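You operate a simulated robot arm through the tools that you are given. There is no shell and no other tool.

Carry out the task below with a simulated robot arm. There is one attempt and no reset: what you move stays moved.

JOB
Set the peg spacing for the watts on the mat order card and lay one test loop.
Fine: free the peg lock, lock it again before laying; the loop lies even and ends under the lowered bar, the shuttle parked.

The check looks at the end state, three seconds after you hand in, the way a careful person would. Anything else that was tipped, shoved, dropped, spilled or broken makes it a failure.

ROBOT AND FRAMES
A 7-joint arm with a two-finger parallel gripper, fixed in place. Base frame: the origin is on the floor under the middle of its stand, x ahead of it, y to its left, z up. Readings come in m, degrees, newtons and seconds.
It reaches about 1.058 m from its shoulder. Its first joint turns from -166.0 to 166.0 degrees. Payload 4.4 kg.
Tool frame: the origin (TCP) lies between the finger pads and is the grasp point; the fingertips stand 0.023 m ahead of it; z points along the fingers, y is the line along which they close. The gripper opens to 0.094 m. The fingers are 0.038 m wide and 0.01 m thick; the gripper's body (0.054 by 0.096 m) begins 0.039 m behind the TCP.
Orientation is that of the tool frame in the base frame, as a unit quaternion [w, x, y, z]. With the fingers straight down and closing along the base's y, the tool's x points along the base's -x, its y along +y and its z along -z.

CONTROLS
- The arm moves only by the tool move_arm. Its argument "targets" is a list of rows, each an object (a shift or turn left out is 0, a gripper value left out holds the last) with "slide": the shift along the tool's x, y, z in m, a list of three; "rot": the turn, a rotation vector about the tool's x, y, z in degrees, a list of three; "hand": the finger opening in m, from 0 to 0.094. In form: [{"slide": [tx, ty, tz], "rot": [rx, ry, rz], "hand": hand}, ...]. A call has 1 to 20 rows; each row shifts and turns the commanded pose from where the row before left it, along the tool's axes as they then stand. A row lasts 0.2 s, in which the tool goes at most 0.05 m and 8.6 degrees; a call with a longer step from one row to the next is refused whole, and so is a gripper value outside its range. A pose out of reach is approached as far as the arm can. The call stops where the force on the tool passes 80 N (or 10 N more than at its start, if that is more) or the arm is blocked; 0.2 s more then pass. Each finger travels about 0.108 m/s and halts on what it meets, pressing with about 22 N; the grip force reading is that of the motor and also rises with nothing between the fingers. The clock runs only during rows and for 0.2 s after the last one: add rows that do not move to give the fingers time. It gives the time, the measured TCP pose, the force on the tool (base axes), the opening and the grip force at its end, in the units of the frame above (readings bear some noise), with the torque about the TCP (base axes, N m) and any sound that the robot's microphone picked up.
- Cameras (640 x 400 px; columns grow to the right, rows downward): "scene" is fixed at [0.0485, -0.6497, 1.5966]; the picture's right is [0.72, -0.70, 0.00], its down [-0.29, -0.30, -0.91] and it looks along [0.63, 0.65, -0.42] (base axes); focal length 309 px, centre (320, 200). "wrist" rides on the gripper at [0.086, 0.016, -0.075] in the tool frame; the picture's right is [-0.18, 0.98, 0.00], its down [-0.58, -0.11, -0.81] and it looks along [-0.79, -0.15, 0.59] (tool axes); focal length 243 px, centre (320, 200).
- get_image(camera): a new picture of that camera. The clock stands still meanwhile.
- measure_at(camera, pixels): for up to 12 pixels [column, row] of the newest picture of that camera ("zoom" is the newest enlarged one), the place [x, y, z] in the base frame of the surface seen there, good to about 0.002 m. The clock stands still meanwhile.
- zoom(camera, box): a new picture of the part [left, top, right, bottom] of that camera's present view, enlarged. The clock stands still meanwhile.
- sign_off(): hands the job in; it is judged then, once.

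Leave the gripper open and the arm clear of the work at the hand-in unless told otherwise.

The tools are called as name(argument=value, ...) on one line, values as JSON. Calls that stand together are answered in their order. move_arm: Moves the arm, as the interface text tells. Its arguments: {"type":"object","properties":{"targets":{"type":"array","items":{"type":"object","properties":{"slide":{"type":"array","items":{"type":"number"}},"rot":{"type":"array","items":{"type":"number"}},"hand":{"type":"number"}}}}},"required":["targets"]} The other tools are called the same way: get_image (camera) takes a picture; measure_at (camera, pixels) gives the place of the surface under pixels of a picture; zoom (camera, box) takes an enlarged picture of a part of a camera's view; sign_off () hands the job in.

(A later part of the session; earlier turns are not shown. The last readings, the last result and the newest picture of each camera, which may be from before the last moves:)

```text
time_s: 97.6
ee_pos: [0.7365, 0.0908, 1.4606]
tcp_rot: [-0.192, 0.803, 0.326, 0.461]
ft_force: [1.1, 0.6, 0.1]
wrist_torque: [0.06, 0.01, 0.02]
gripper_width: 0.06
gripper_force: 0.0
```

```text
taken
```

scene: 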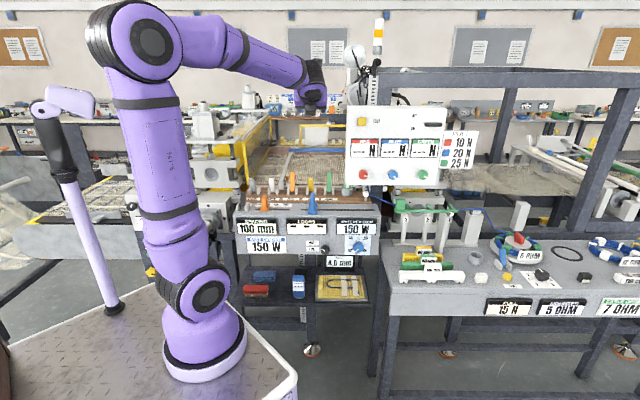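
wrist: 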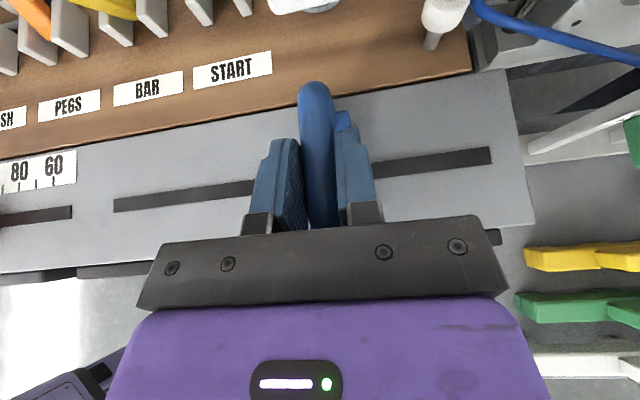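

A display on the right bench now shows "15 N". I'll zoom in on it and on the shuttle area.

zoom(camera="scene", box=[380, 220, 640, 330])

zoom(camera="scene", box=[225, 110, 405, 222])

get_image(camera="wrist")

```text
2.46 times, centred on (510, 275) of scene
```

zoom: 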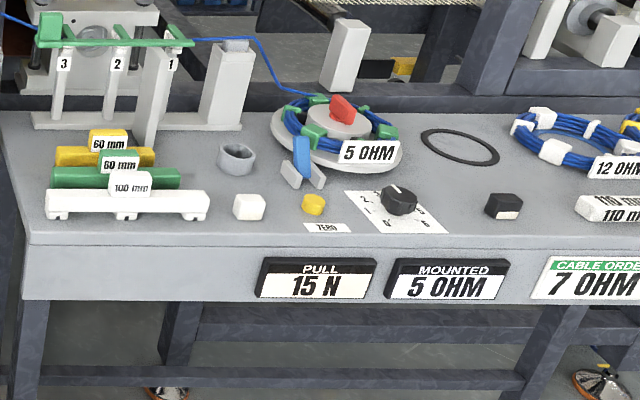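

```text
3.56 times, centred on (315, 166) of scene
```

zoom: 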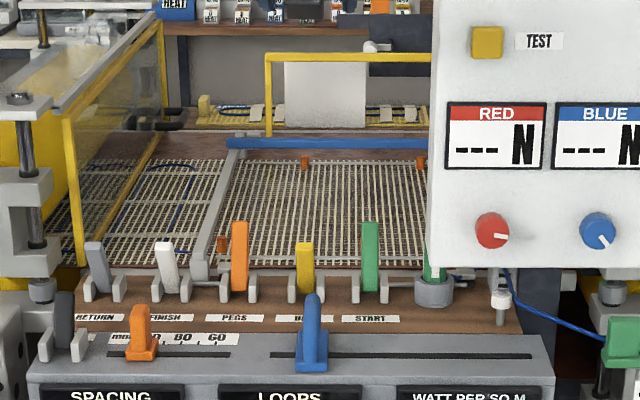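

```text
taken
```

wrist: 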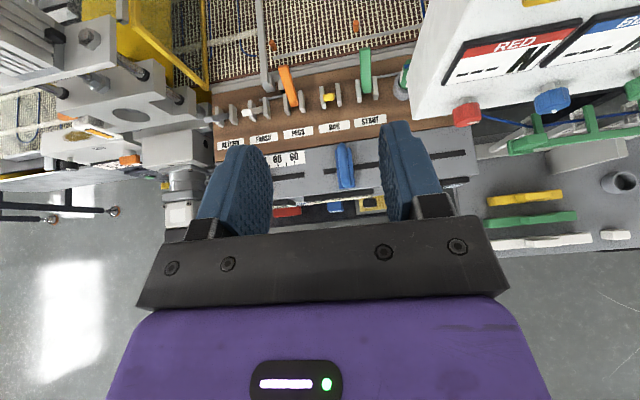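

PULL reads 15 N, so the cable is being drawn. I'll go up and forward over the mat to look at the cable nose.

move_arm(targets=[{"slide": [0.043, -0.01, -0.02]}, {"slide": [0.0225, 0, 0.039]}, {"slide": [0.0225, 0, 0.039]}, {"slide": [0.0225, 0, 0.039]}, {"slide": [0.0225, 0, 0.039]}, {"slide": [0.0225, 0, 0.039]}, {"slide": [0.0225, 0, 0.039]}, {"slide": [0.0225, 0, 0.039]}, {"slide": [0.0225, 0, 0.039]}, {"slide": [0, 0, 0]}])

get_image(camera="wrist")

```text
time_s: 99.8
ee_pos: [0.9904, 0.3553, 1.5037]
tcp_rot: [-0.192, 0.803, 0.326, 0.461]
ft_force: [1.1, 0.7, 0.0]
wrist_torque: [-0.01, 0.02, 0.0]
gripper_width: 0.0598
gripper_force: 0.1
```

```text
taken
```

wrist: 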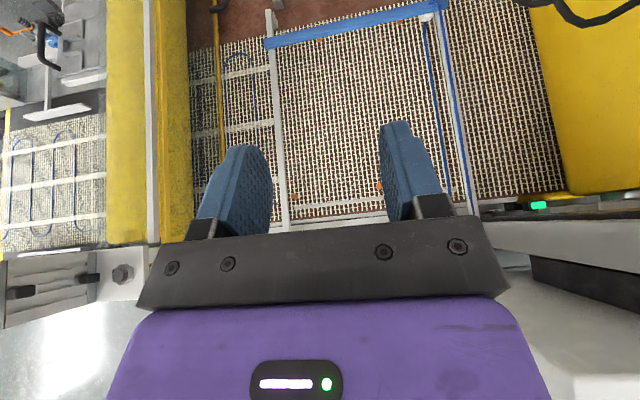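

zoom(camera="wrist", box=[240, 0, 500, 160])

zoom(camera="wrist", box=[380, 0, 480, 70])

zoom(camera="wrist", box=[360, 120, 520, 220])

```text
2.46 times, centred on (370, 80) of wrist
```

zoom: 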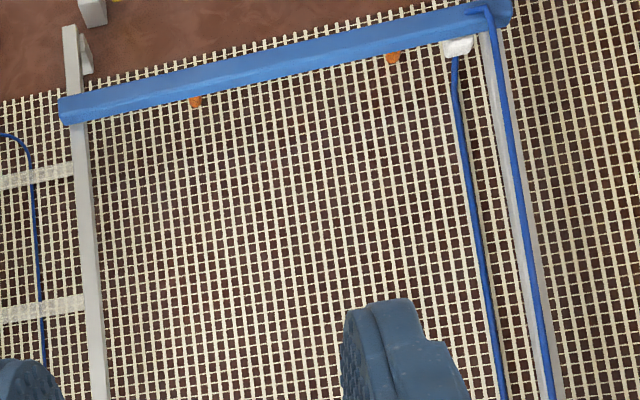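

```text
5.71 times, centred on (430, 35) of wrist
```

zoom: 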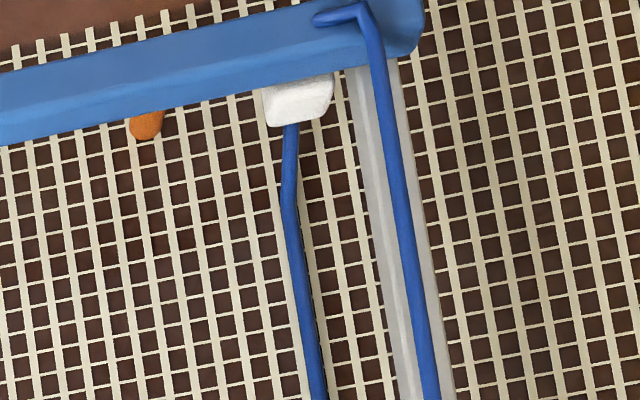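

```text
4.00 times, centred on (440, 170) of wrist
```

zoom: 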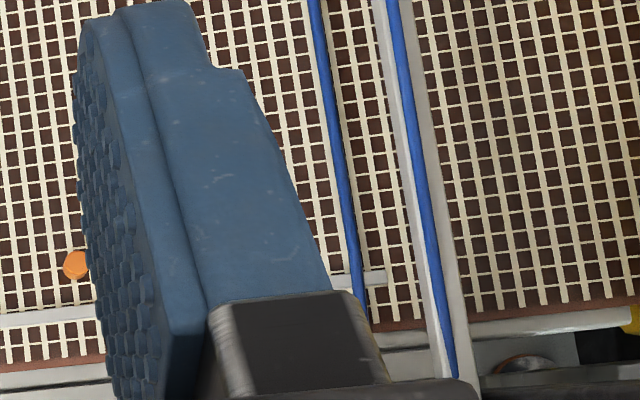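

Now I can see: the first leg runs from the START clamp at s ≈ 0.65 up to the white nose under the beam; the feed strand runs along the right rail. I'll measure nose, pegs, beam and cable positions.

zoom(camera="wrist", box=[380, 0, 480, 70])

measure_at(camera="zoom", pixels=[[300, 95], [285, 110], [325, 105], [145, 125], [290, 160], [300, 250], [315, 350], [390, 60], [400, 150], [345, 60], [250, 75], [200, 40]])

zoom(camera="scene", box=[270, 110, 360, 170])

```text
5.71 times, centred on (430, 35) of wrist
```

zoom: 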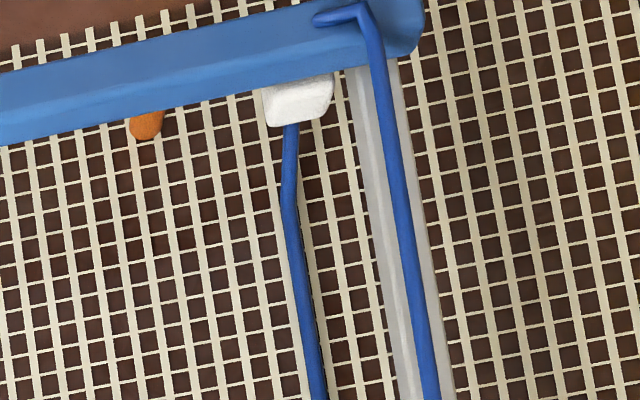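

```text
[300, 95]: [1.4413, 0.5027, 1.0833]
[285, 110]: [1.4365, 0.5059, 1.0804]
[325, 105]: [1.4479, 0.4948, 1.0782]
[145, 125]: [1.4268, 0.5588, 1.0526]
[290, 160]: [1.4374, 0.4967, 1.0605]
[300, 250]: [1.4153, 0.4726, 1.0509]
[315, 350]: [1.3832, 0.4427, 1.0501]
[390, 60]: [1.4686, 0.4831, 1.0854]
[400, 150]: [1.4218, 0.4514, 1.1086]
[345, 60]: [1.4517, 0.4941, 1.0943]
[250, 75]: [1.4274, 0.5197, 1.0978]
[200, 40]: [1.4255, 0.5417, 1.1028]
```

```text
6.67 times, centred on (315, 140) of scene
```

zoom: 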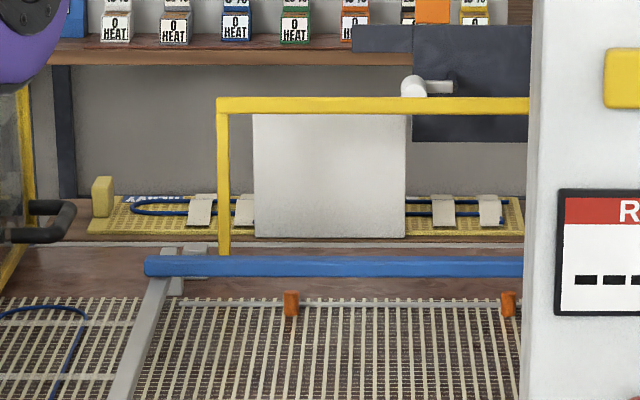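

The nose front is at d ≈ 1.378 and the far peg at d ≈ 1.407, so the nose hasn't passed the peg; I need to push the handle further to its end. I'll return to the handle by the reverse path.

move_arm(targets=[{"slide": [-0.0225, 0, -0.039]}, {"slide": [-0.0225, 0, -0.039]}, {"slide": [-0.0225, 0, -0.039]}, {"slide": [-0.0225, 0, -0.039]}, {"slide": [-0.0225, 0, -0.039]}, {"slide": [-0.0225, 0, -0.039]}, {"slide": [-0.0225, 0, -0.039]}, {"slide": [-0.0225, 0, -0.039]}, {"slide": [-0.043, 0.01, 0.02]}, {"slide": [-0.04, 0, 0.023]}, {"slide": [-0.04, 0, 0.023]}, {"slide": [-0.04, 0, 0.023]}, {"slide": [-0.04, 0, 0.023]}, {"slide": [-0.04, 0, 0.023]}, {"slide": [-0.04, 0, 0.023]}, {"slide": [-0.02, 0, 0.035]}, {"slide": [0, 0, 0]}])

get_image(camera="wrist")

```text
time_s: 103.4
ee_pos: [0.7469, 0.1105, 1.1489]
tcp_rot: [-0.192, 0.803, 0.326, 0.46]
ft_force: [-0.2, 0.1, -0.1]
wrist_torque: [-0.02, -0.01, 0.03]
gripper_width: 0.0599
gripper_force: 0.1
```

```text
taken
```

wrist: 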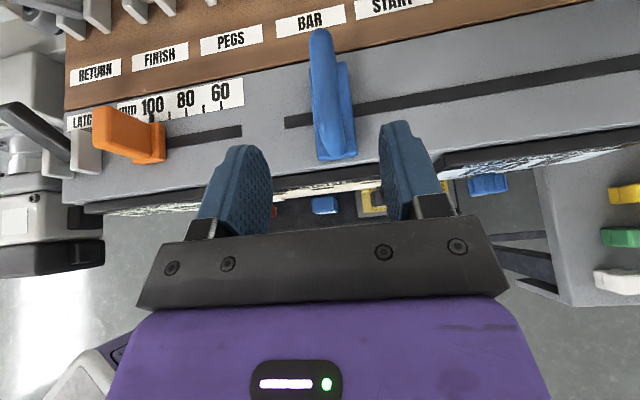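

The handle is between the fingers again. I'll advance 8 cm, close, and continue slowly left to the end.

move_arm(targets=[{"slide": [0, 0.001, 0.04]}, {"slide": [0, 0, 0.04]}, {"hand": 0.04}, {"hand": 0.02}, {"hand": 0.014}, {"hand": 0.014}])

move_arm(targets=[{"slide": [0, -0.003, 0]}, {"slide": [0, -0.003, 0]}, {"slide": [0, -0.003, 0]}, {"slide": [0, 0, 0]}])

```text
time_s: 104.8
ee_pos: [0.7974, 0.1565, 1.1074]
tcp_rot: [-0.192, 0.802, 0.327, 0.461]
ft_force: [-1.4, 1.4, -2.0]
wrist_torque: [0.2, -0.34, 1.54]
gripper_width: 0.018
gripper_force: 44.8
```

```text
time_s: 105.8
ee_pos: [0.7915, 0.1626, 1.1077]
tcp_rot: [-0.192, 0.802, 0.326, 0.462]
ft_force: [12.7, 6.7, 8.9]
wrist_torque: [-0.5, 0.2, 1.49]
gripper_width: 0.0179
gripper_force: 45.0
```

Still free. I'll creep further.

move_arm(targets=[{"slide": [0, -0.003, 0]}, {"slide": [0, -0.003, 0]}, {"slide": [0, -0.003, 0]}, {"slide": [0, 0, 0]}])

get_image(camera="wrist")

```text
time_s: 106.8
ee_pos: [0.7861, 0.1692, 1.1081]
tcp_rot: [-0.192, 0.802, 0.327, 0.461]
ft_force: [20.8, 17.4, 8.6]
wrist_torque: [0.85, -0.87, 1.41]
gripper_width: 0.0178
gripper_force: 45.0
```

```text
taken
```

wrist: 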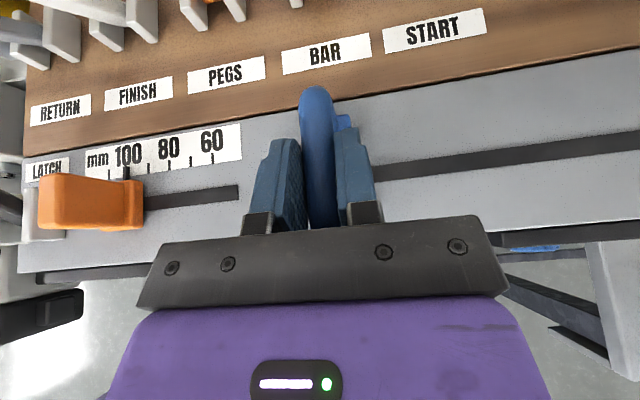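

Still moving (s ≈ 0.433), small forward load; I'll correct for it and go on.

move_arm(targets=[{"slide": [0.0006, -0.003, 0.0011]}, {"slide": [0, -0.003, 0]}, {"slide": [0, -0.003, 0]}, {"slide": [0, 0, 0]}])

zoom(camera="scene", box=[225, 110, 405, 222])

```text
time_s: 107.8
ee_pos: [0.7802, 0.1745, 1.1059]
tcp_rot: [-0.192, 0.802, 0.326, 0.462]
ft_force: [13.6, 7.8, 18.0]
wrist_torque: [-0.7, 0.32, 1.41]
gripper_width: 0.018
gripper_force: 44.9
```

```text
3.56 times, centred on (315, 166) of scene
```

zoom: 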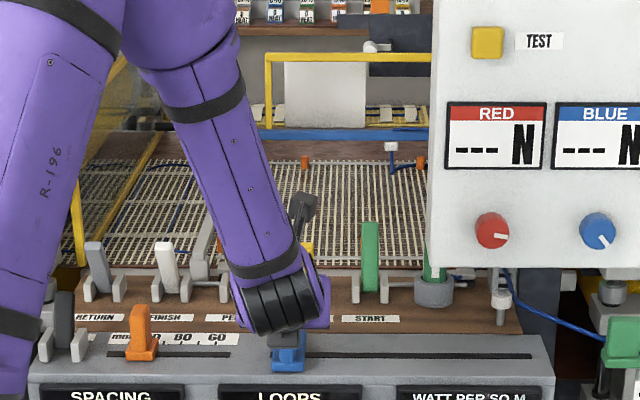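

The white nose has now swung left around the right far peg, at zoom (390,146). I'll zoom in there.

zoom(camera="scene", box=[310, 135, 350, 165])

measure_at(camera="zoom", pixels=[[330, 180], [340, 250], [400, 240], [420, 130], [200, 130]])

```text
13.33 times, centred on (330, 150) of scene
```

zoom: 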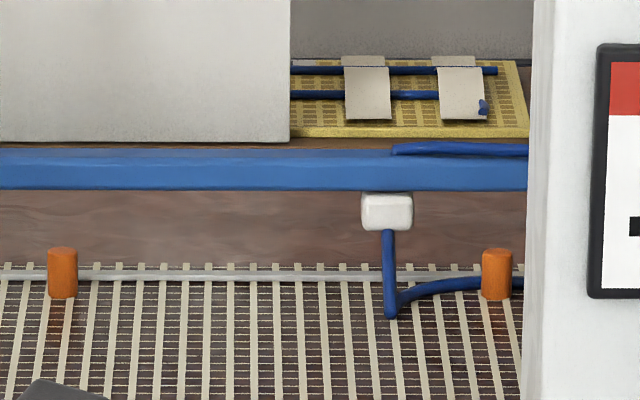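

```text
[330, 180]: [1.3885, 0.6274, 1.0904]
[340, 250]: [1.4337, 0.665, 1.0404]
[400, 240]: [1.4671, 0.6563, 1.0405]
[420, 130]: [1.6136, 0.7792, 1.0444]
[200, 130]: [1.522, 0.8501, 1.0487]
```

The cable now goes around the far peg and the nose sits ~0.10 m further left. I'll push a bit more to find the end stop.

move_arm(targets=[{"slide": [0, -0.003, 0]}, {"slide": [0, -0.002, 0]}, {"slide": [0, 0, 0]}])

zoom(camera="scene", box=[310, 135, 350, 165])

```text
time_s: 108.6
ee_pos: [0.7784, 0.1747, 1.1069]
tcp_rot: [-0.19, 0.803, 0.324, 0.462]
ft_force: [37.4, -20.8, 20.4]
wrist_torque: [-1.29, 0.25, 1.59]
gripper_width: 0.0184
gripper_force: 45.2
```

```text
13.33 times, centred on (330, 150) of scene
```

zoom: 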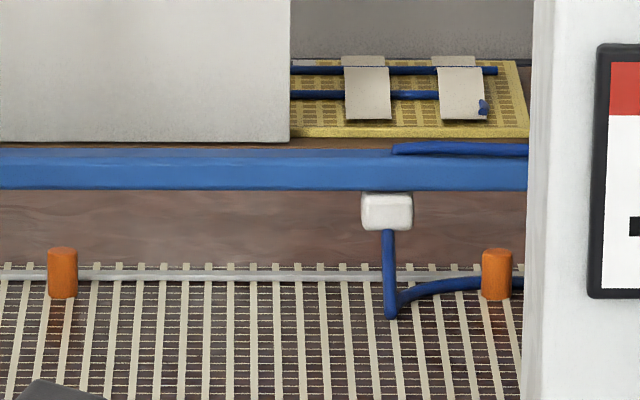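

That is the end stop (41 N). Now I'll ease the handle back right by about 8 mm and watch whether the nose keeps its new track for the return leg.

move_arm(targets=[{"slide": [0, 0.005, 0]}, {"slide": [0, 0.004, 0]}, {"slide": [0, 0.003, 0]}, {"slide": [0, 0, 0]}])

zoom(camera="scene", box=[310, 135, 350, 165])

```text
time_s: 109.6
ee_pos: [0.7829, 0.1727, 1.1067]
tcp_rot: [-0.193, 0.802, 0.327, 0.461]
ft_force: [-2.2, 4.3, 19.8]
wrist_torque: [0.27, -0.26, 1.6]
gripper_width: 0.0178
gripper_force: 45.4
```

```text
13.33 times, centred on (330, 150) of scene
```

zoom: 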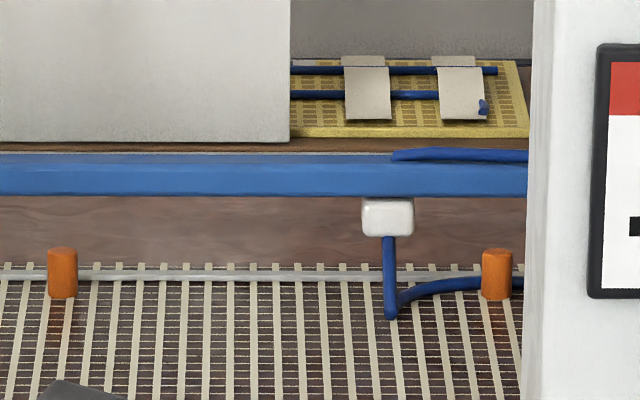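

The nose keeps its left track while the beam starts back. I'll continue right slowly and watch the second leg.

move_arm(targets=[{"slide": [0, 0.004, 0]}, {"slide": [0, 0.004, 0]}, {"slide": [0, 0.004, 0]}, {"slide": [0, 0, 0]}])

zoom(camera="scene", box=[310, 135, 350, 165])

```text
time_s: 110.6
ee_pos: [0.7917, 0.1628, 1.1075]
tcp_rot: [-0.192, 0.802, 0.326, 0.462]
ft_force: [6.5, 10.2, 19.4]
wrist_torque: [-0.67, 0.53, 1.43]
gripper_width: 0.0177
gripper_force: 45.2
```

```text
13.33 times, centred on (330, 150) of scene
```

zoom: 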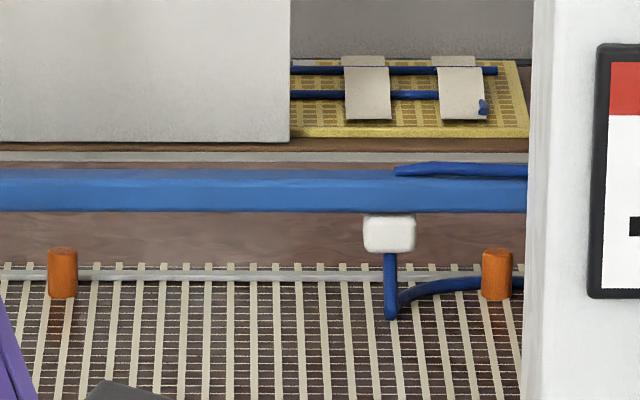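

The return leg is running correctly with the nose on the second track. I'll continue right at an even, slow pace.

move_arm(targets=[{"slide": [0, 0.005, 0]}, {"slide": [0, 0.006, 0]}, {"slide": [0, 0.006, 0]}, {"slide": [0, 0.006, 0]}, {"slide": [0, 0.006, 0]}, {"slide": [0, 0.006, 0]}, {"slide": [0, 0.006, 0]}, {"slide": [0, 0.006, 0]}, {"slide": [0, 0.006, 0]}, {"slide": [0, 0.006, 0]}])

zoom(camera="scene", box=[280, 120, 380, 190])

zoom(camera="scene", box=[480, 295, 540, 320])

```text
time_s: 112.8
ee_pos: [0.8336, 0.1195, 1.1064]
tcp_rot: [-0.193, 0.802, 0.327, 0.46]
ft_force: [6.8, 10.3, 8.0]
wrist_torque: [-0.1, -0.03, 1.4]
gripper_width: 0.0181
gripper_force: 45.3
```

```text
5.71 times, centred on (330, 155) of scene
```

zoom: 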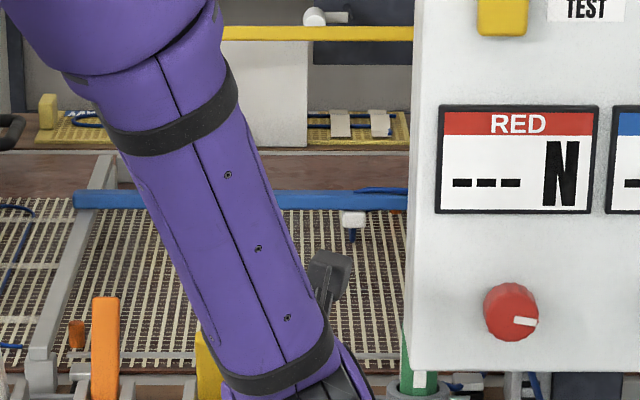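

```text
10.67 times, centred on (510, 308) of scene
```

zoom: 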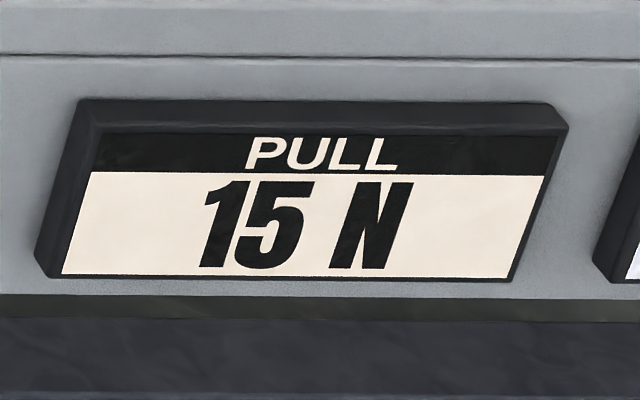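

PULL is steady at 15 N. I'll continue to the right.

move_arm(targets=[{"slide": [0, 0.006, 0]}, {"slide": [0, 0.006, 0]}, {"slide": [0, 0.006, 0]}, {"slide": [0, 0.006, 0]}, {"slide": [0, 0.006, 0]}, {"slide": [0, 0.006, 0]}, {"slide": [0, 0.006, 0]}, {"slide": [0, 0.006, 0]}, {"slide": [0, 0.006, 0]}, {"slide": [0, 0.006, 0]}, {"slide": [0, 0.006, 0]}, {"slide": [0, 0.006, 0]}])

zoom(camera="scene", box=[280, 130, 380, 200])

```text
time_s: 115.4
ee_pos: [0.8851, 0.0694, 1.1089]
tcp_rot: [-0.193, 0.801, 0.327, 0.462]
ft_force: [8.5, 12.3, 29.8]
wrist_torque: [0.0, -0.08, 1.4]
gripper_width: 0.0179
gripper_force: 45.4
```

```text
5.71 times, centred on (330, 165) of scene
```

zoom: 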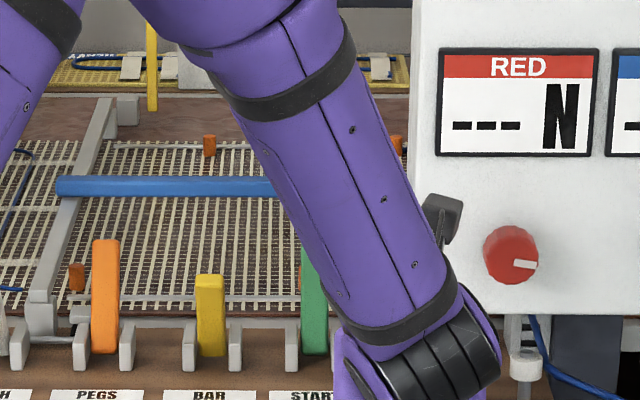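

move_arm(targets=[{"slide": [0.001, 0.006, -0.0005]}, {"slide": [0, 0.006, 0]}, {"slide": [0, 0.006, 0]}, {"slide": [0, 0.006, 0]}, {"slide": [0, 0.006, 0]}, {"slide": [0, 0.006, 0]}, {"slide": [0, 0.006, 0]}, {"slide": [0, 0.006, 0]}, {"slide": [0, 0.006, 0]}, {"slide": [0, 0.006, 0]}, {"slide": [0, 0.006, 0]}])

zoom(camera="scene", box=[280, 130, 380, 200])

```text
time_s: 117.8
ee_pos: [0.9324, 0.0228, 1.1067]
tcp_rot: [-0.193, 0.803, 0.327, 0.461]
ft_force: [7.1, 12.2, 10.2]
wrist_torque: [-0.1, -0.06, 1.38]
gripper_width: 0.0183
gripper_force: 44.8
```

```text
5.71 times, centred on (330, 165) of scene
```

zoom: 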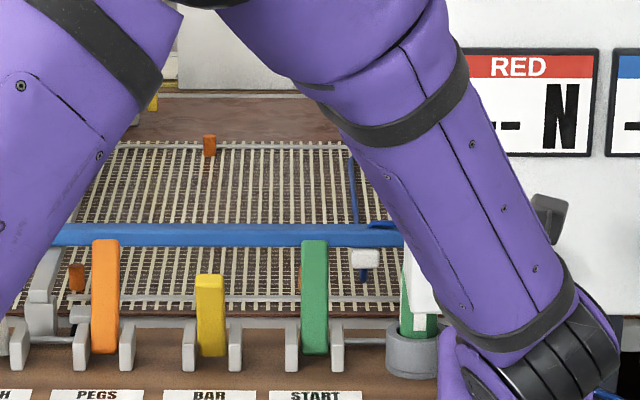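

The second leg lies along s ≈ 0.555. The last 3 cm to park now, slowly.

move_arm(targets=[{"slide": [0, 0.005, 0]}, {"slide": [0, 0.005, 0]}, {"slide": [0, 0.005, 0]}, {"slide": [0, 0.004, 0]}, {"slide": [0, 0.003, 0]}, {"slide": [0, 0, 0]}])

zoom(camera="scene", box=[280, 130, 380, 200])

```text
time_s: 119.2
ee_pos: [0.9466, 0.0076, 1.1066]
tcp_rot: [-0.193, 0.802, 0.327, 0.461]
ft_force: [9.1, 13.7, 11.9]
wrist_torque: [0.1, -0.11, 1.42]
gripper_width: 0.0178
gripper_force: 45.0
```

```text
5.71 times, centred on (330, 165) of scene
```

zoom: 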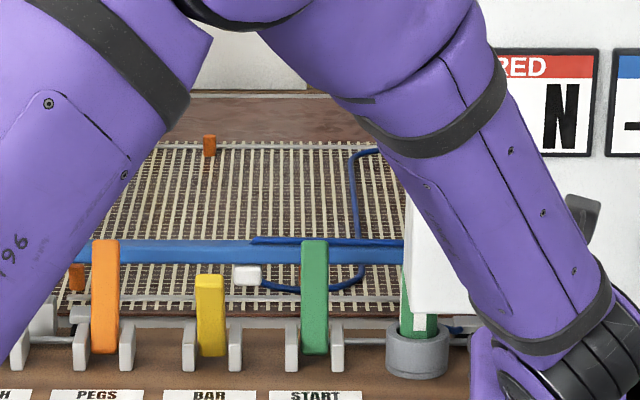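

At the near end the nose shifted left around the near peg too. I'll move the last 8 mm to the park stop and check the LOOPS display.

move_arm(targets=[{"slide": [0, 0.003, 0]}, {"slide": [0, 0.003, 0]}, {"slide": [0, 0.003, 0]}, {"slide": [0, 0, 0]}])

zoom(camera="scene", box=[225, 160, 405, 272])

```text
time_s: 120.2
ee_pos: [0.9526, 0.0019, 1.1068]
tcp_rot: [-0.192, 0.803, 0.327, 0.461]
ft_force: [1.1, 16.4, 10.5]
wrist_torque: [0.2, 0.05, 1.35]
gripper_width: 0.0176
gripper_force: 45.1
```

```text
3.56 times, centred on (315, 216) of scene
```

zoom: 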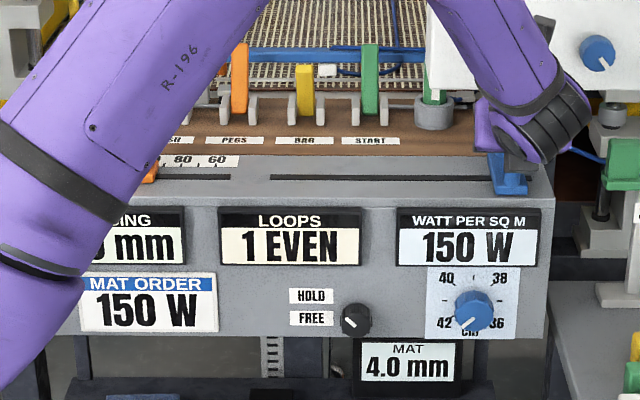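

The LOOPS display reads "1 EVEN" and the shuttle is back at its park position (s ≈ 0.669). I'll nudge it lightly against the park stop, then release and back away.

move_arm(targets=[{"slide": [0, 0.002, 0]}, {"slide": [0, 0, 0]}])

move_arm(targets=[{"slide": [0, -0.001, 0], "hand": 0.03}, {"hand": 0.05}, {"hand": 0.05}, {"slide": [0, 0, -0.04]}, {"slide": [0, 0, -0.04]}, {"slide": [0, 0, -0.03]}, {"slide": [0.03, -0.02, 0]}, {"slide": [0, -0.045, 0]}, {"slide": [0, -0.045, 0]}, {"slide": [0, -0.045, 0]}, {"slide": [0, -0.045, 0]}, {"slide": [0, -0.03, 0]}, {"slide": [0, 0, 0]}])

get_image(camera="scene")

get_image(camera="wrist")

```text
time_s: 120.8
ee_pos: [0.9528, 0.0008, 1.1065]
tcp_rot: [-0.194, 0.802, 0.328, 0.46]
ft_force: [-17.7, 27.3, 7.7]
wrist_torque: [0.65, -0.09, 1.09]
gripper_width: 0.0182
gripper_force: 44.8
```

```text
time_s: 123.6
ee_pos: [0.7367, 0.1056, 1.1888]
tcp_rot: [-0.192, 0.803, 0.326, 0.461]
ft_force: [0.1, -0.7, 0.4]
wrist_torque: [0.0, 0.04, -0.03]
gripper_width: 0.0503
gripper_force: 0.0
```

```text
taken
```

scene: 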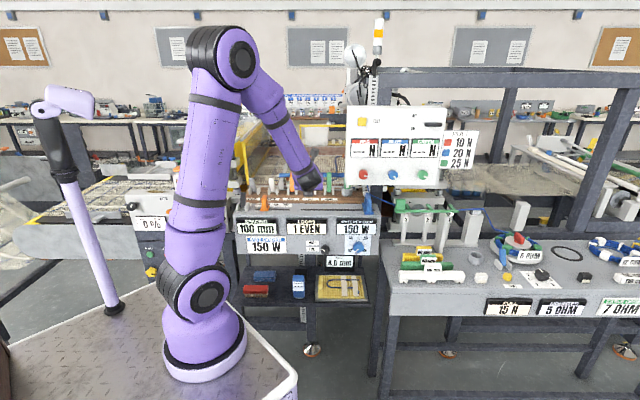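

```text
taken
```

wrist: 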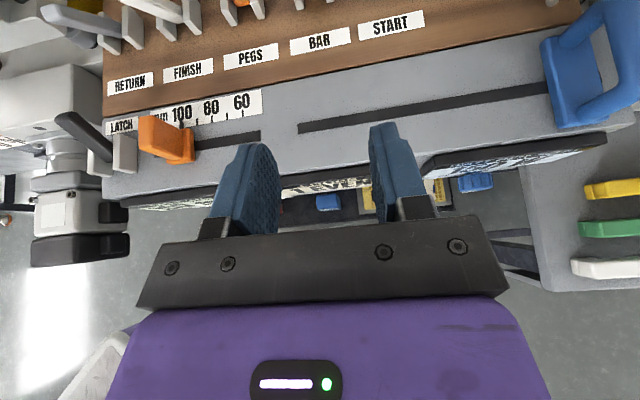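

Shuttle parked, displays 100 mm / 1 EVEN / 150 W. I'll zoom on the mat and loop before lowering the bar.

zoom(camera="scene", box=[270, 120, 370, 190])

zoom(camera="scene", box=[225, 160, 405, 272])

```text
5.71 times, centred on (320, 155) of scene
```

zoom: 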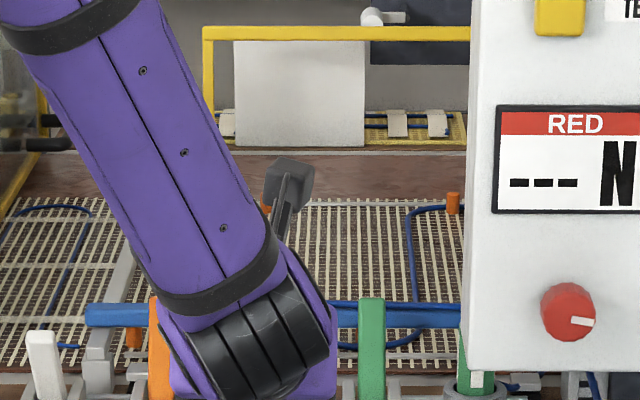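

```text
3.56 times, centred on (315, 216) of scene
```

zoom: 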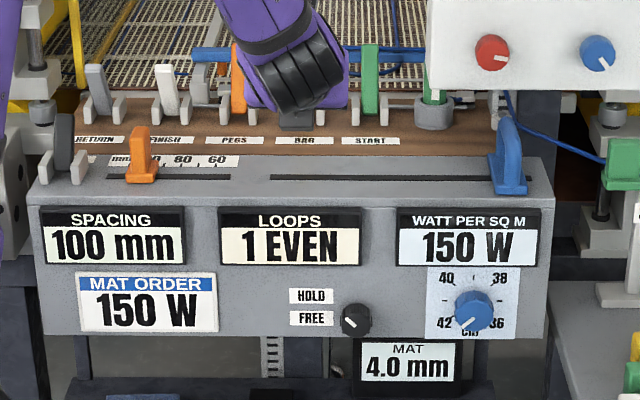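

Now the BAR lever (yellow). I'll tip the fingers nearly level, close them, and measure the lever.

move_arm(targets=[{"slide": [0, -0.007, 0], "rot": [0, 7.5, 0], "hand": 0.02}, {"rot": [0, 7.5, 0], "hand": 0.0}, {"slide": [0, 0, 0]}, {"slide": [0, 0, 0]}])

get_image(camera="wrist")

zoom(camera="wrist", box=[200, 0, 420, 120])

```text
time_s: 124.6
ee_pos: [0.7312, 0.1105, 1.1888]
tcp_rot: [-0.233, 0.736, 0.298, 0.562]
ft_force: [0.3, -0.9, -0.2]
wrist_torque: [0.02, 0.03, -0.02]
gripper_width: 0.0001
gripper_force: 22.3
```

```text
taken
```

wrist: 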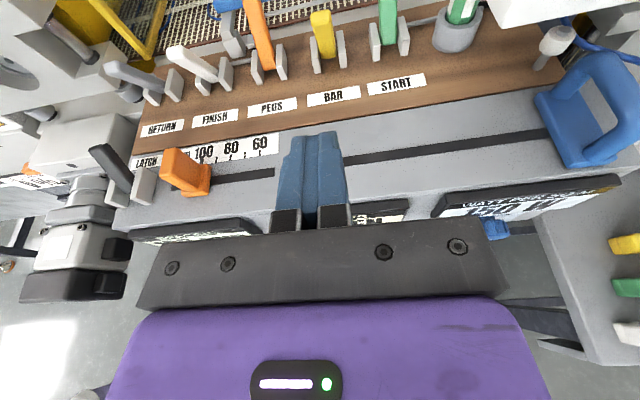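

```text
2.91 times, centred on (310, 60) of wrist
```

zoom: 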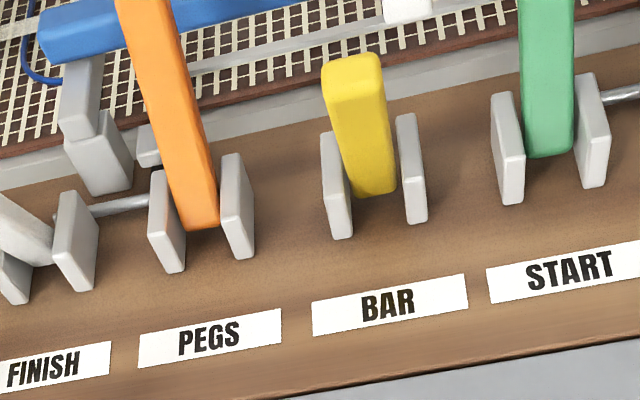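

measure_at(camera="zoom", pixels=[[352, 70], [330, 80], [380, 75], [360, 110], [370, 180], [335, 140], [405, 125], [325, 155], [410, 150], [340, 60], [545, 40], [180, 180]])

```text
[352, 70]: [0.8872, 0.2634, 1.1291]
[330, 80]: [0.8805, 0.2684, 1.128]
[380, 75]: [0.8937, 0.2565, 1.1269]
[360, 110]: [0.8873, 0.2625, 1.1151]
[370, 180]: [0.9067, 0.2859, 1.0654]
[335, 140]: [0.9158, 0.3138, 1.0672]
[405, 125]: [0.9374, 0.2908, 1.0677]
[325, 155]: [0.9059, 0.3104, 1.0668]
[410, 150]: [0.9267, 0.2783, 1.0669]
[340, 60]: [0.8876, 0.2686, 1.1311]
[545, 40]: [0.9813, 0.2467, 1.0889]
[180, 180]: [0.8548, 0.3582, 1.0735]
```

BAR lever: s ≈ 0.437, front face leaning toward me (d ≈ 0.815 at z 1.115), bracket tops z ≈ 1.067. I'll come up to it with the closed fingertips.

move_arm(targets=[{"slide": [-0.015, 0.001, 0.02]}, {"slide": [-0.0146, 0.0005, 0.03]}, {"slide": [0, 0, 0.045]}, {"slide": [0, 0, 0.045]}, {"slide": [0, 0, 0.04]}, {"slide": [0, 0, 0]}])

get_image(camera="wrist")

```text
time_s: 126.0
ee_pos: [0.8505, 0.2287, 1.1143]
tcp_rot: [-0.234, 0.735, 0.299, 0.561]
ft_force: [-0.5, -0.9, -0.1]
wrist_torque: [-0.02, -0.01, -0.02]
gripper_width: 0.0
gripper_force: 22.1
```

```text
taken
```

wrist: 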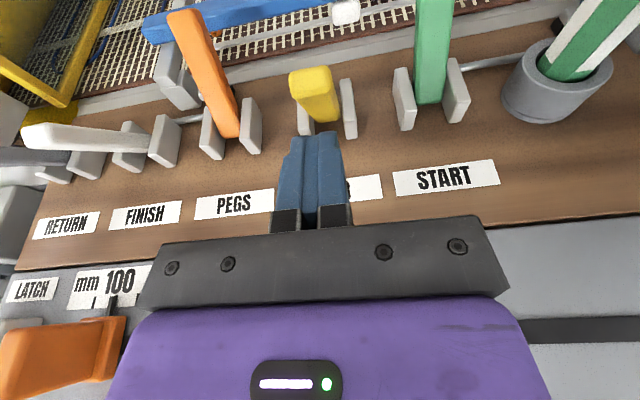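

In front of the lever now. I'll push it back along the bench normal in small steps.

move_arm(targets=[{"slide": [0.0022, 0.001, 0.008]}, {"slide": [0.0022, 0, 0.008]}, {"slide": [0.0022, 0, 0.008]}, {"slide": [0.0022, 0, 0.008]}, {"slide": [0.0022, 0, 0.008]}, {"slide": [0.0022, 0, 0.008]}, {"slide": [0.0022, 0, 0.008]}, {"slide": [0, 0, 0]}])

get_image(camera="wrist")

zoom(camera="scene", box=[255, 110, 385, 200])

```text
time_s: 127.8
ee_pos: [0.8907, 0.2668, 1.1133]
tcp_rot: [-0.234, 0.735, 0.298, 0.562]
ft_force: [0.5, 0.5, 0.5]
wrist_torque: [0.01, 0.04, 0.0]
gripper_width: 0.0
gripper_force: 22.2
```

```text
taken
```

wrist: 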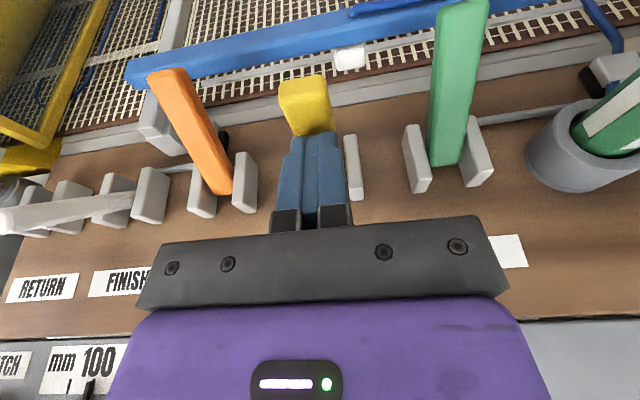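

```text
4.44 times, centred on (320, 155) of scene
```

zoom: 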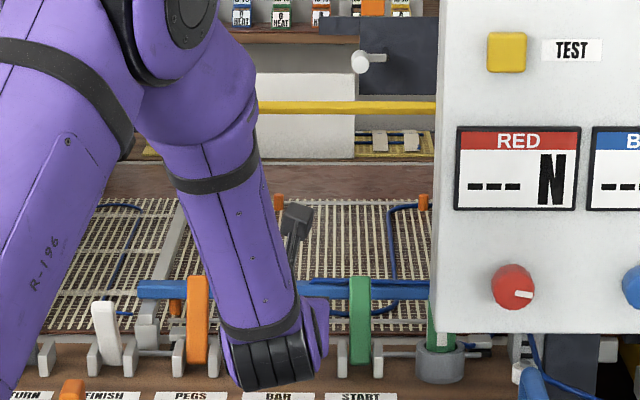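

The yellow bar is coming down as the lever moves. I'll continue pushing.

move_arm(targets=[{"slide": [0.0022, 0, 0.008]}, {"slide": [0.0022, 0, 0.008]}, {"slide": [0.0022, 0, 0.008]}, {"slide": [0, 0, 0]}])

get_image(camera="wrist")

zoom(camera="scene", box=[255, 110, 385, 200])

```text
time_s: 128.8
ee_pos: [0.9102, 0.2843, 1.1137]
tcp_rot: [-0.232, 0.736, 0.297, 0.562]
ft_force: [-0.6, 0.0, -0.7]
wrist_torque: [0.03, -0.02, -0.02]
gripper_width: 0.0
gripper_force: 21.9
```

```text
taken
```

wrist: 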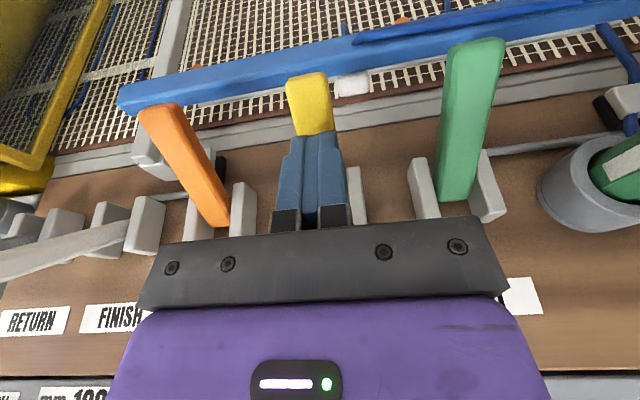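

```text
4.44 times, centred on (320, 155) of scene
```

zoom: 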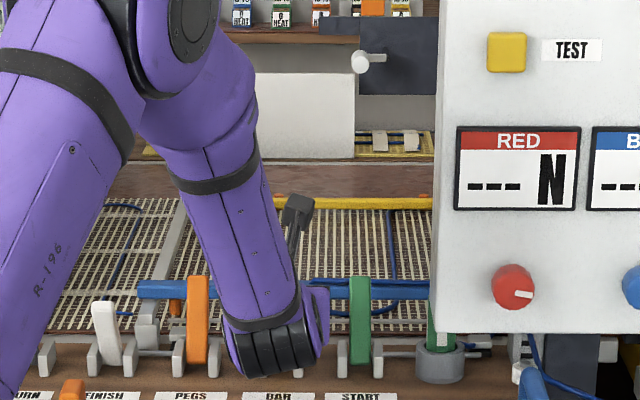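

The bar is down across the far end. I'll push a little further until the lever reaches its own stop.

move_arm(targets=[{"slide": [0.0013, 0, 0.005]}, {"slide": [0.0013, 0, 0.005]}, {"slide": [0.0013, 0, 0.005]}, {"slide": [0, 0, 0]}])

zoom(camera="scene", box=[255, 110, 385, 200])

get_image(camera="wrist")

```text
time_s: 129.6
ee_pos: [0.9137, 0.2893, 1.1141]
tcp_rot: [-0.231, 0.738, 0.298, 0.56]
ft_force: [-60.3, -42.4, 26.3]
wrist_torque: [-0.44, 1.38, 0.01]
gripper_width: 0.0
gripper_force: 22.3
stopped in row 4: the force on the tool passed its limit at 93 N (the readings are from after the stop); the commanded pose is now the measured one
```

```text
4.44 times, centred on (320, 155) of scene
```

zoom: 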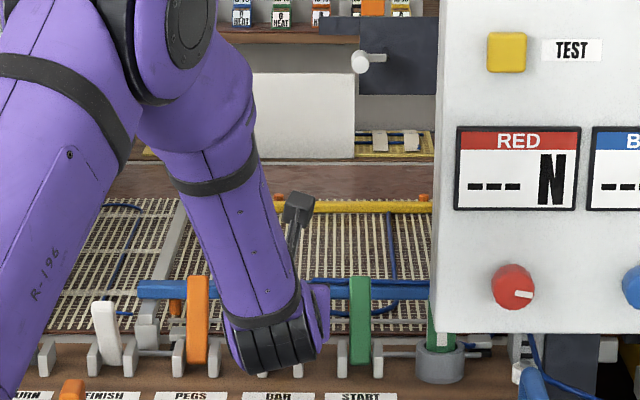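

```text
taken
```

wrist: 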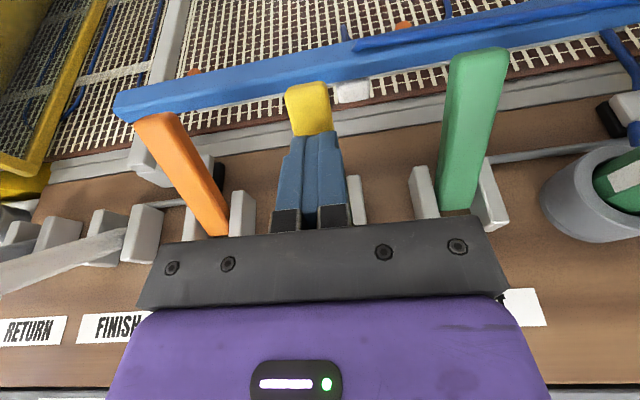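

The lever reached its stop. I'll withdraw the fingers straight back and then up and away.

move_arm(targets=[{"slide": [-0.0013, 0, -0.005]}, {"slide": [-0.003, 0, -0.015]}, {"slide": [-0.007, 0, -0.03]}, {"slide": [0, 0, -0.045]}, {"slide": [0, 0, -0.045]}, {"slide": [0, 0, -0.045]}, {"slide": [0.03, 0, -0.035]}, {"slide": [0.045, 0, -0.012]}, {"slide": [0.045, 0, -0.012]}, {"slide": [0.045, 0, -0.012]}, {"slide": [0.045, 0, -0.012]}, {"slide": [0, 0, 0]}])

get_image(camera="scene")

```text
time_s: 132.2
ee_pos: [0.7743, 0.1476, 1.3756]
tcp_rot: [-0.232, 0.738, 0.298, 0.559]
ft_force: [-0.9, 0.9, 0.1]
wrist_torque: [0.01, 0.0, 0.01]
gripper_width: 0.0003
gripper_force: 21.8
```

```text
taken
```

scene: 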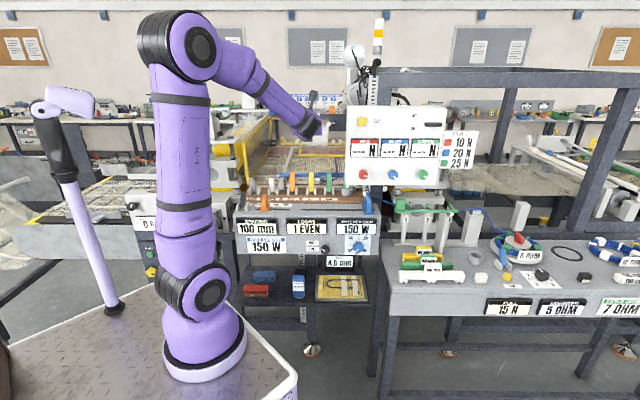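

I'll open the gripper and go over the mat to inspect the loop and the bar from above.

move_arm(targets=[{"slide": [0.045, 0, -0.012], "hand": 0.06}, {"slide": [0.045, 0, -0.012], "rot": [0, -7.5, 0]}, {"slide": [0.04, 0, -0.02], "rot": [0, -7.5, 0]}, {"slide": [0.0225, 0, 0.039]}, {"slide": [0.0225, 0, 0.039]}, {"slide": [0.0225, 0, 0.039]}, {"slide": [0.0225, 0, 0.039]}, {"slide": [0.0225, 0, 0.039]}, {"slide": [0.0225, 0, 0.039]}, {"slide": [0.0225, 0, 0.039]}, {"slide": [0, 0, 0]}])

get_image(camera="wrist")

zoom(camera="wrist", box=[240, 0, 500, 160])

```text
time_s: 134.6
ee_pos: [0.9978, 0.3649, 1.5081]
tcp_rot: [-0.192, 0.804, 0.327, 0.458]
ft_force: [-0.3, -0.3, -1.1]
wrist_torque: [-0.02, -0.04, 0.01]
gripper_width: 0.0597
gripper_force: 0.1
```

```text
taken
```

wrist: 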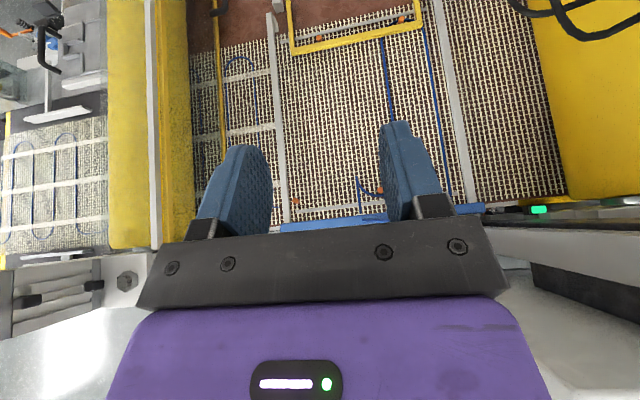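

```text
2.46 times, centred on (370, 80) of wrist
```

zoom: 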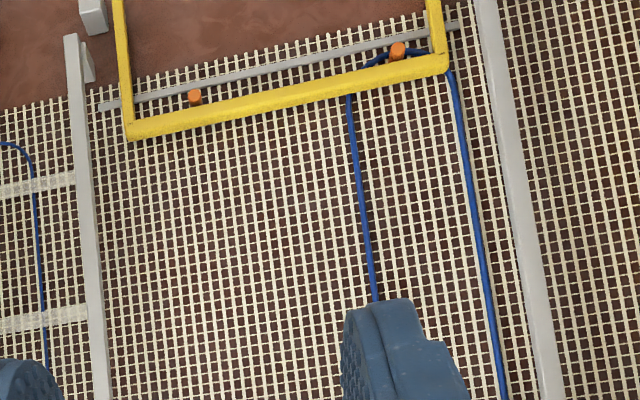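

The bar lies over the loop's far end. I'll zoom in at the right corner and near end for details.

zoom(camera="wrist", box=[360, 0, 460, 60])

zoom(camera="wrist", box=[270, 150, 480, 240])

zoom(camera="scene", box=[270, 130, 370, 195])

zoom(camera="scene", box=[225, 165, 405, 277])

```text
6.40 times, centred on (410, 30) of wrist
```

zoom: 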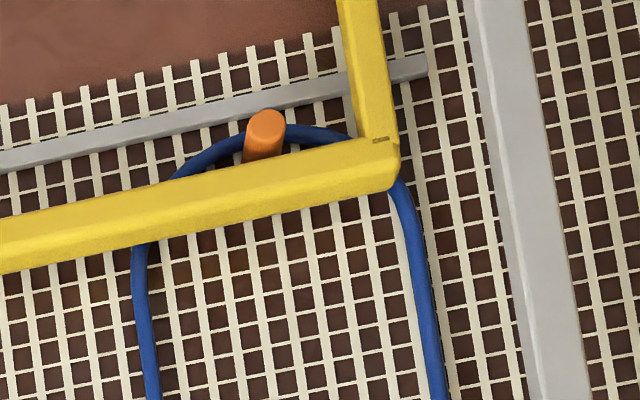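

```text
3.05 times, centred on (375, 195) of wrist
```

zoom: 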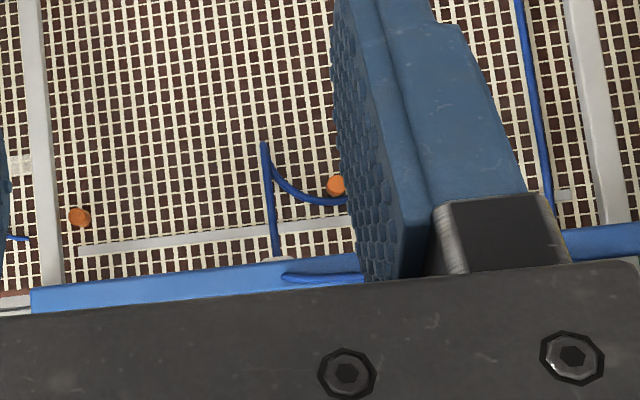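

```text
6.15 times, centred on (320, 162) of scene
```

zoom: 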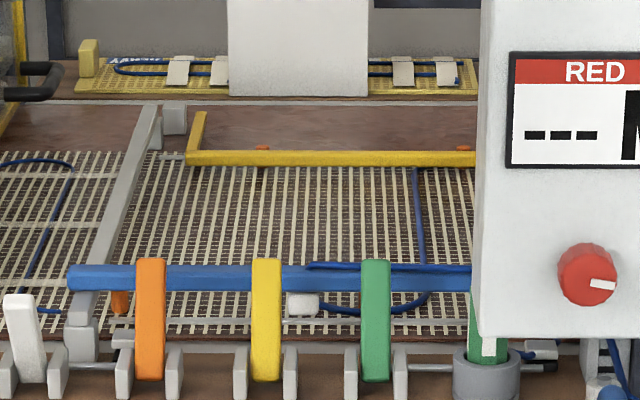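

```text
3.56 times, centred on (315, 221) of scene
```

zoom: 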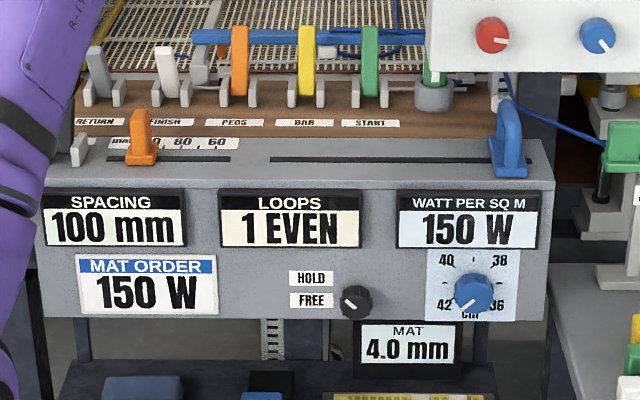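

Both legs pass under the lowered bar, the loop lies around the far peg, LOOPS reads "1 EVEN", spacing 100 mm, 150 W. I'll retreat clear of the bench with the gripper open and do a last check of everything.

move_arm(targets=[{"slide": [-0.0225, 0, -0.039], "hand": 0.094}, {"slide": [-0.0225, 0, -0.039]}, {"slide": [-0.0225, 0, -0.039]}, {"slide": [-0.0225, 0, -0.039]}, {"slide": [-0.0225, 0, -0.039]}, {"slide": [-0.0225, 0, -0.039]}, {"slide": [-0.0225, 0, -0.039]}, {"slide": [-0.0225, 0, -0.039]}, {"slide": [-0.0225, 0, -0.039]}, {"slide": [-0.0225, 0, -0.039]}, {"rot": [0, -8, 0]}, {"rot": [0, -8, 0]}, {"rot": [0, -8, 0]}, {"rot": [0, -8, 0]}, {"rot": [0, -8, 0]}, {"slide": [0, 0, 0]}])

get_image(camera="scene")

zoom(camera="scene", box=[220, 160, 400, 272])

```text
time_s: 138.0
ee_pos: [0.676, 0.0495, 1.5135]
tcp_rot: [-0.067, 0.913, 0.372, 0.154]
ft_force: [0.3, -0.3, 0.2]
wrist_torque: [-0.04, 0.0, 0.02]
gripper_width: 0.0942
gripper_force: 0.1
```

```text
taken
```

scene: 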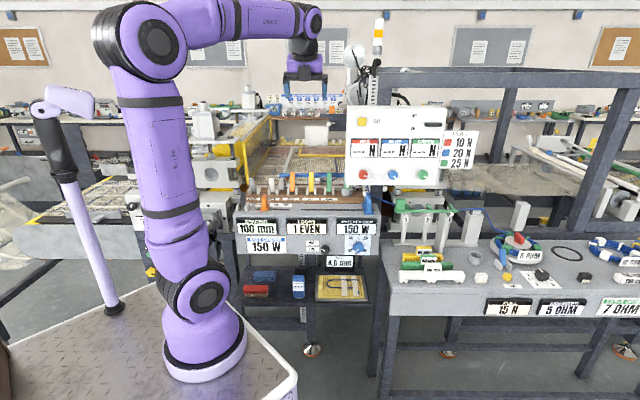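

```text
3.56 times, centred on (310, 216) of scene
```

zoom: 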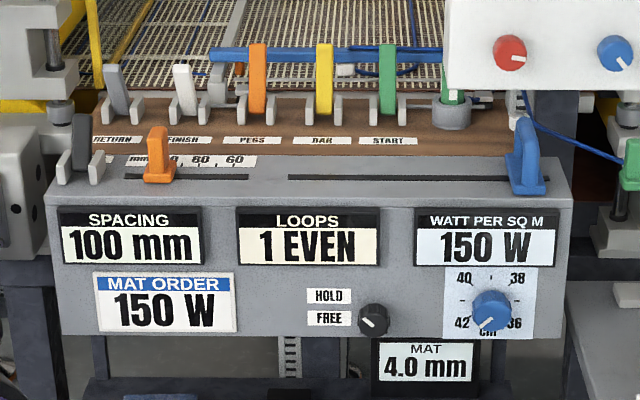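

Everything looks right: LATCH back, slider on 100, BAR lever back, shuttle at park, displays 100 mm / 1 EVEN / 150 W. One last zoom on the knob and the shuttle/bar.

zoom(camera="scene", box=[300, 235, 340, 260])

zoom(camera="scene", box=[260, 130, 380, 205])

```text
16.00 times, centred on (320, 248) of scene
```

zoom: 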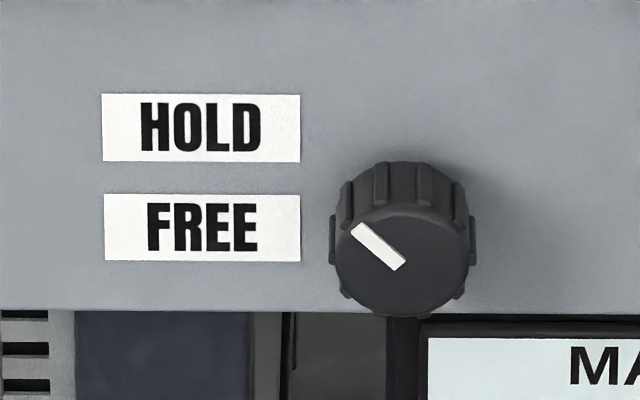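

```text
5.33 times, centred on (320, 168) of scene
```

zoom: 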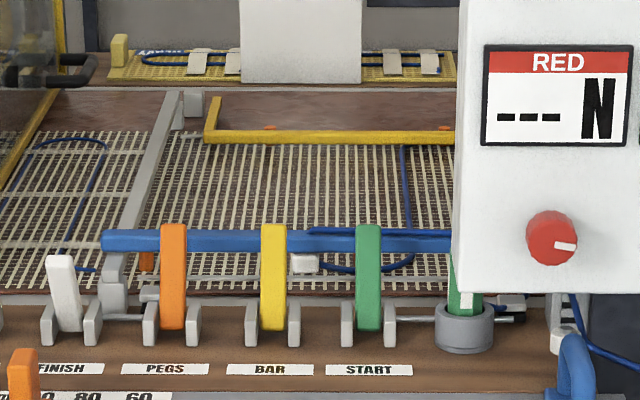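

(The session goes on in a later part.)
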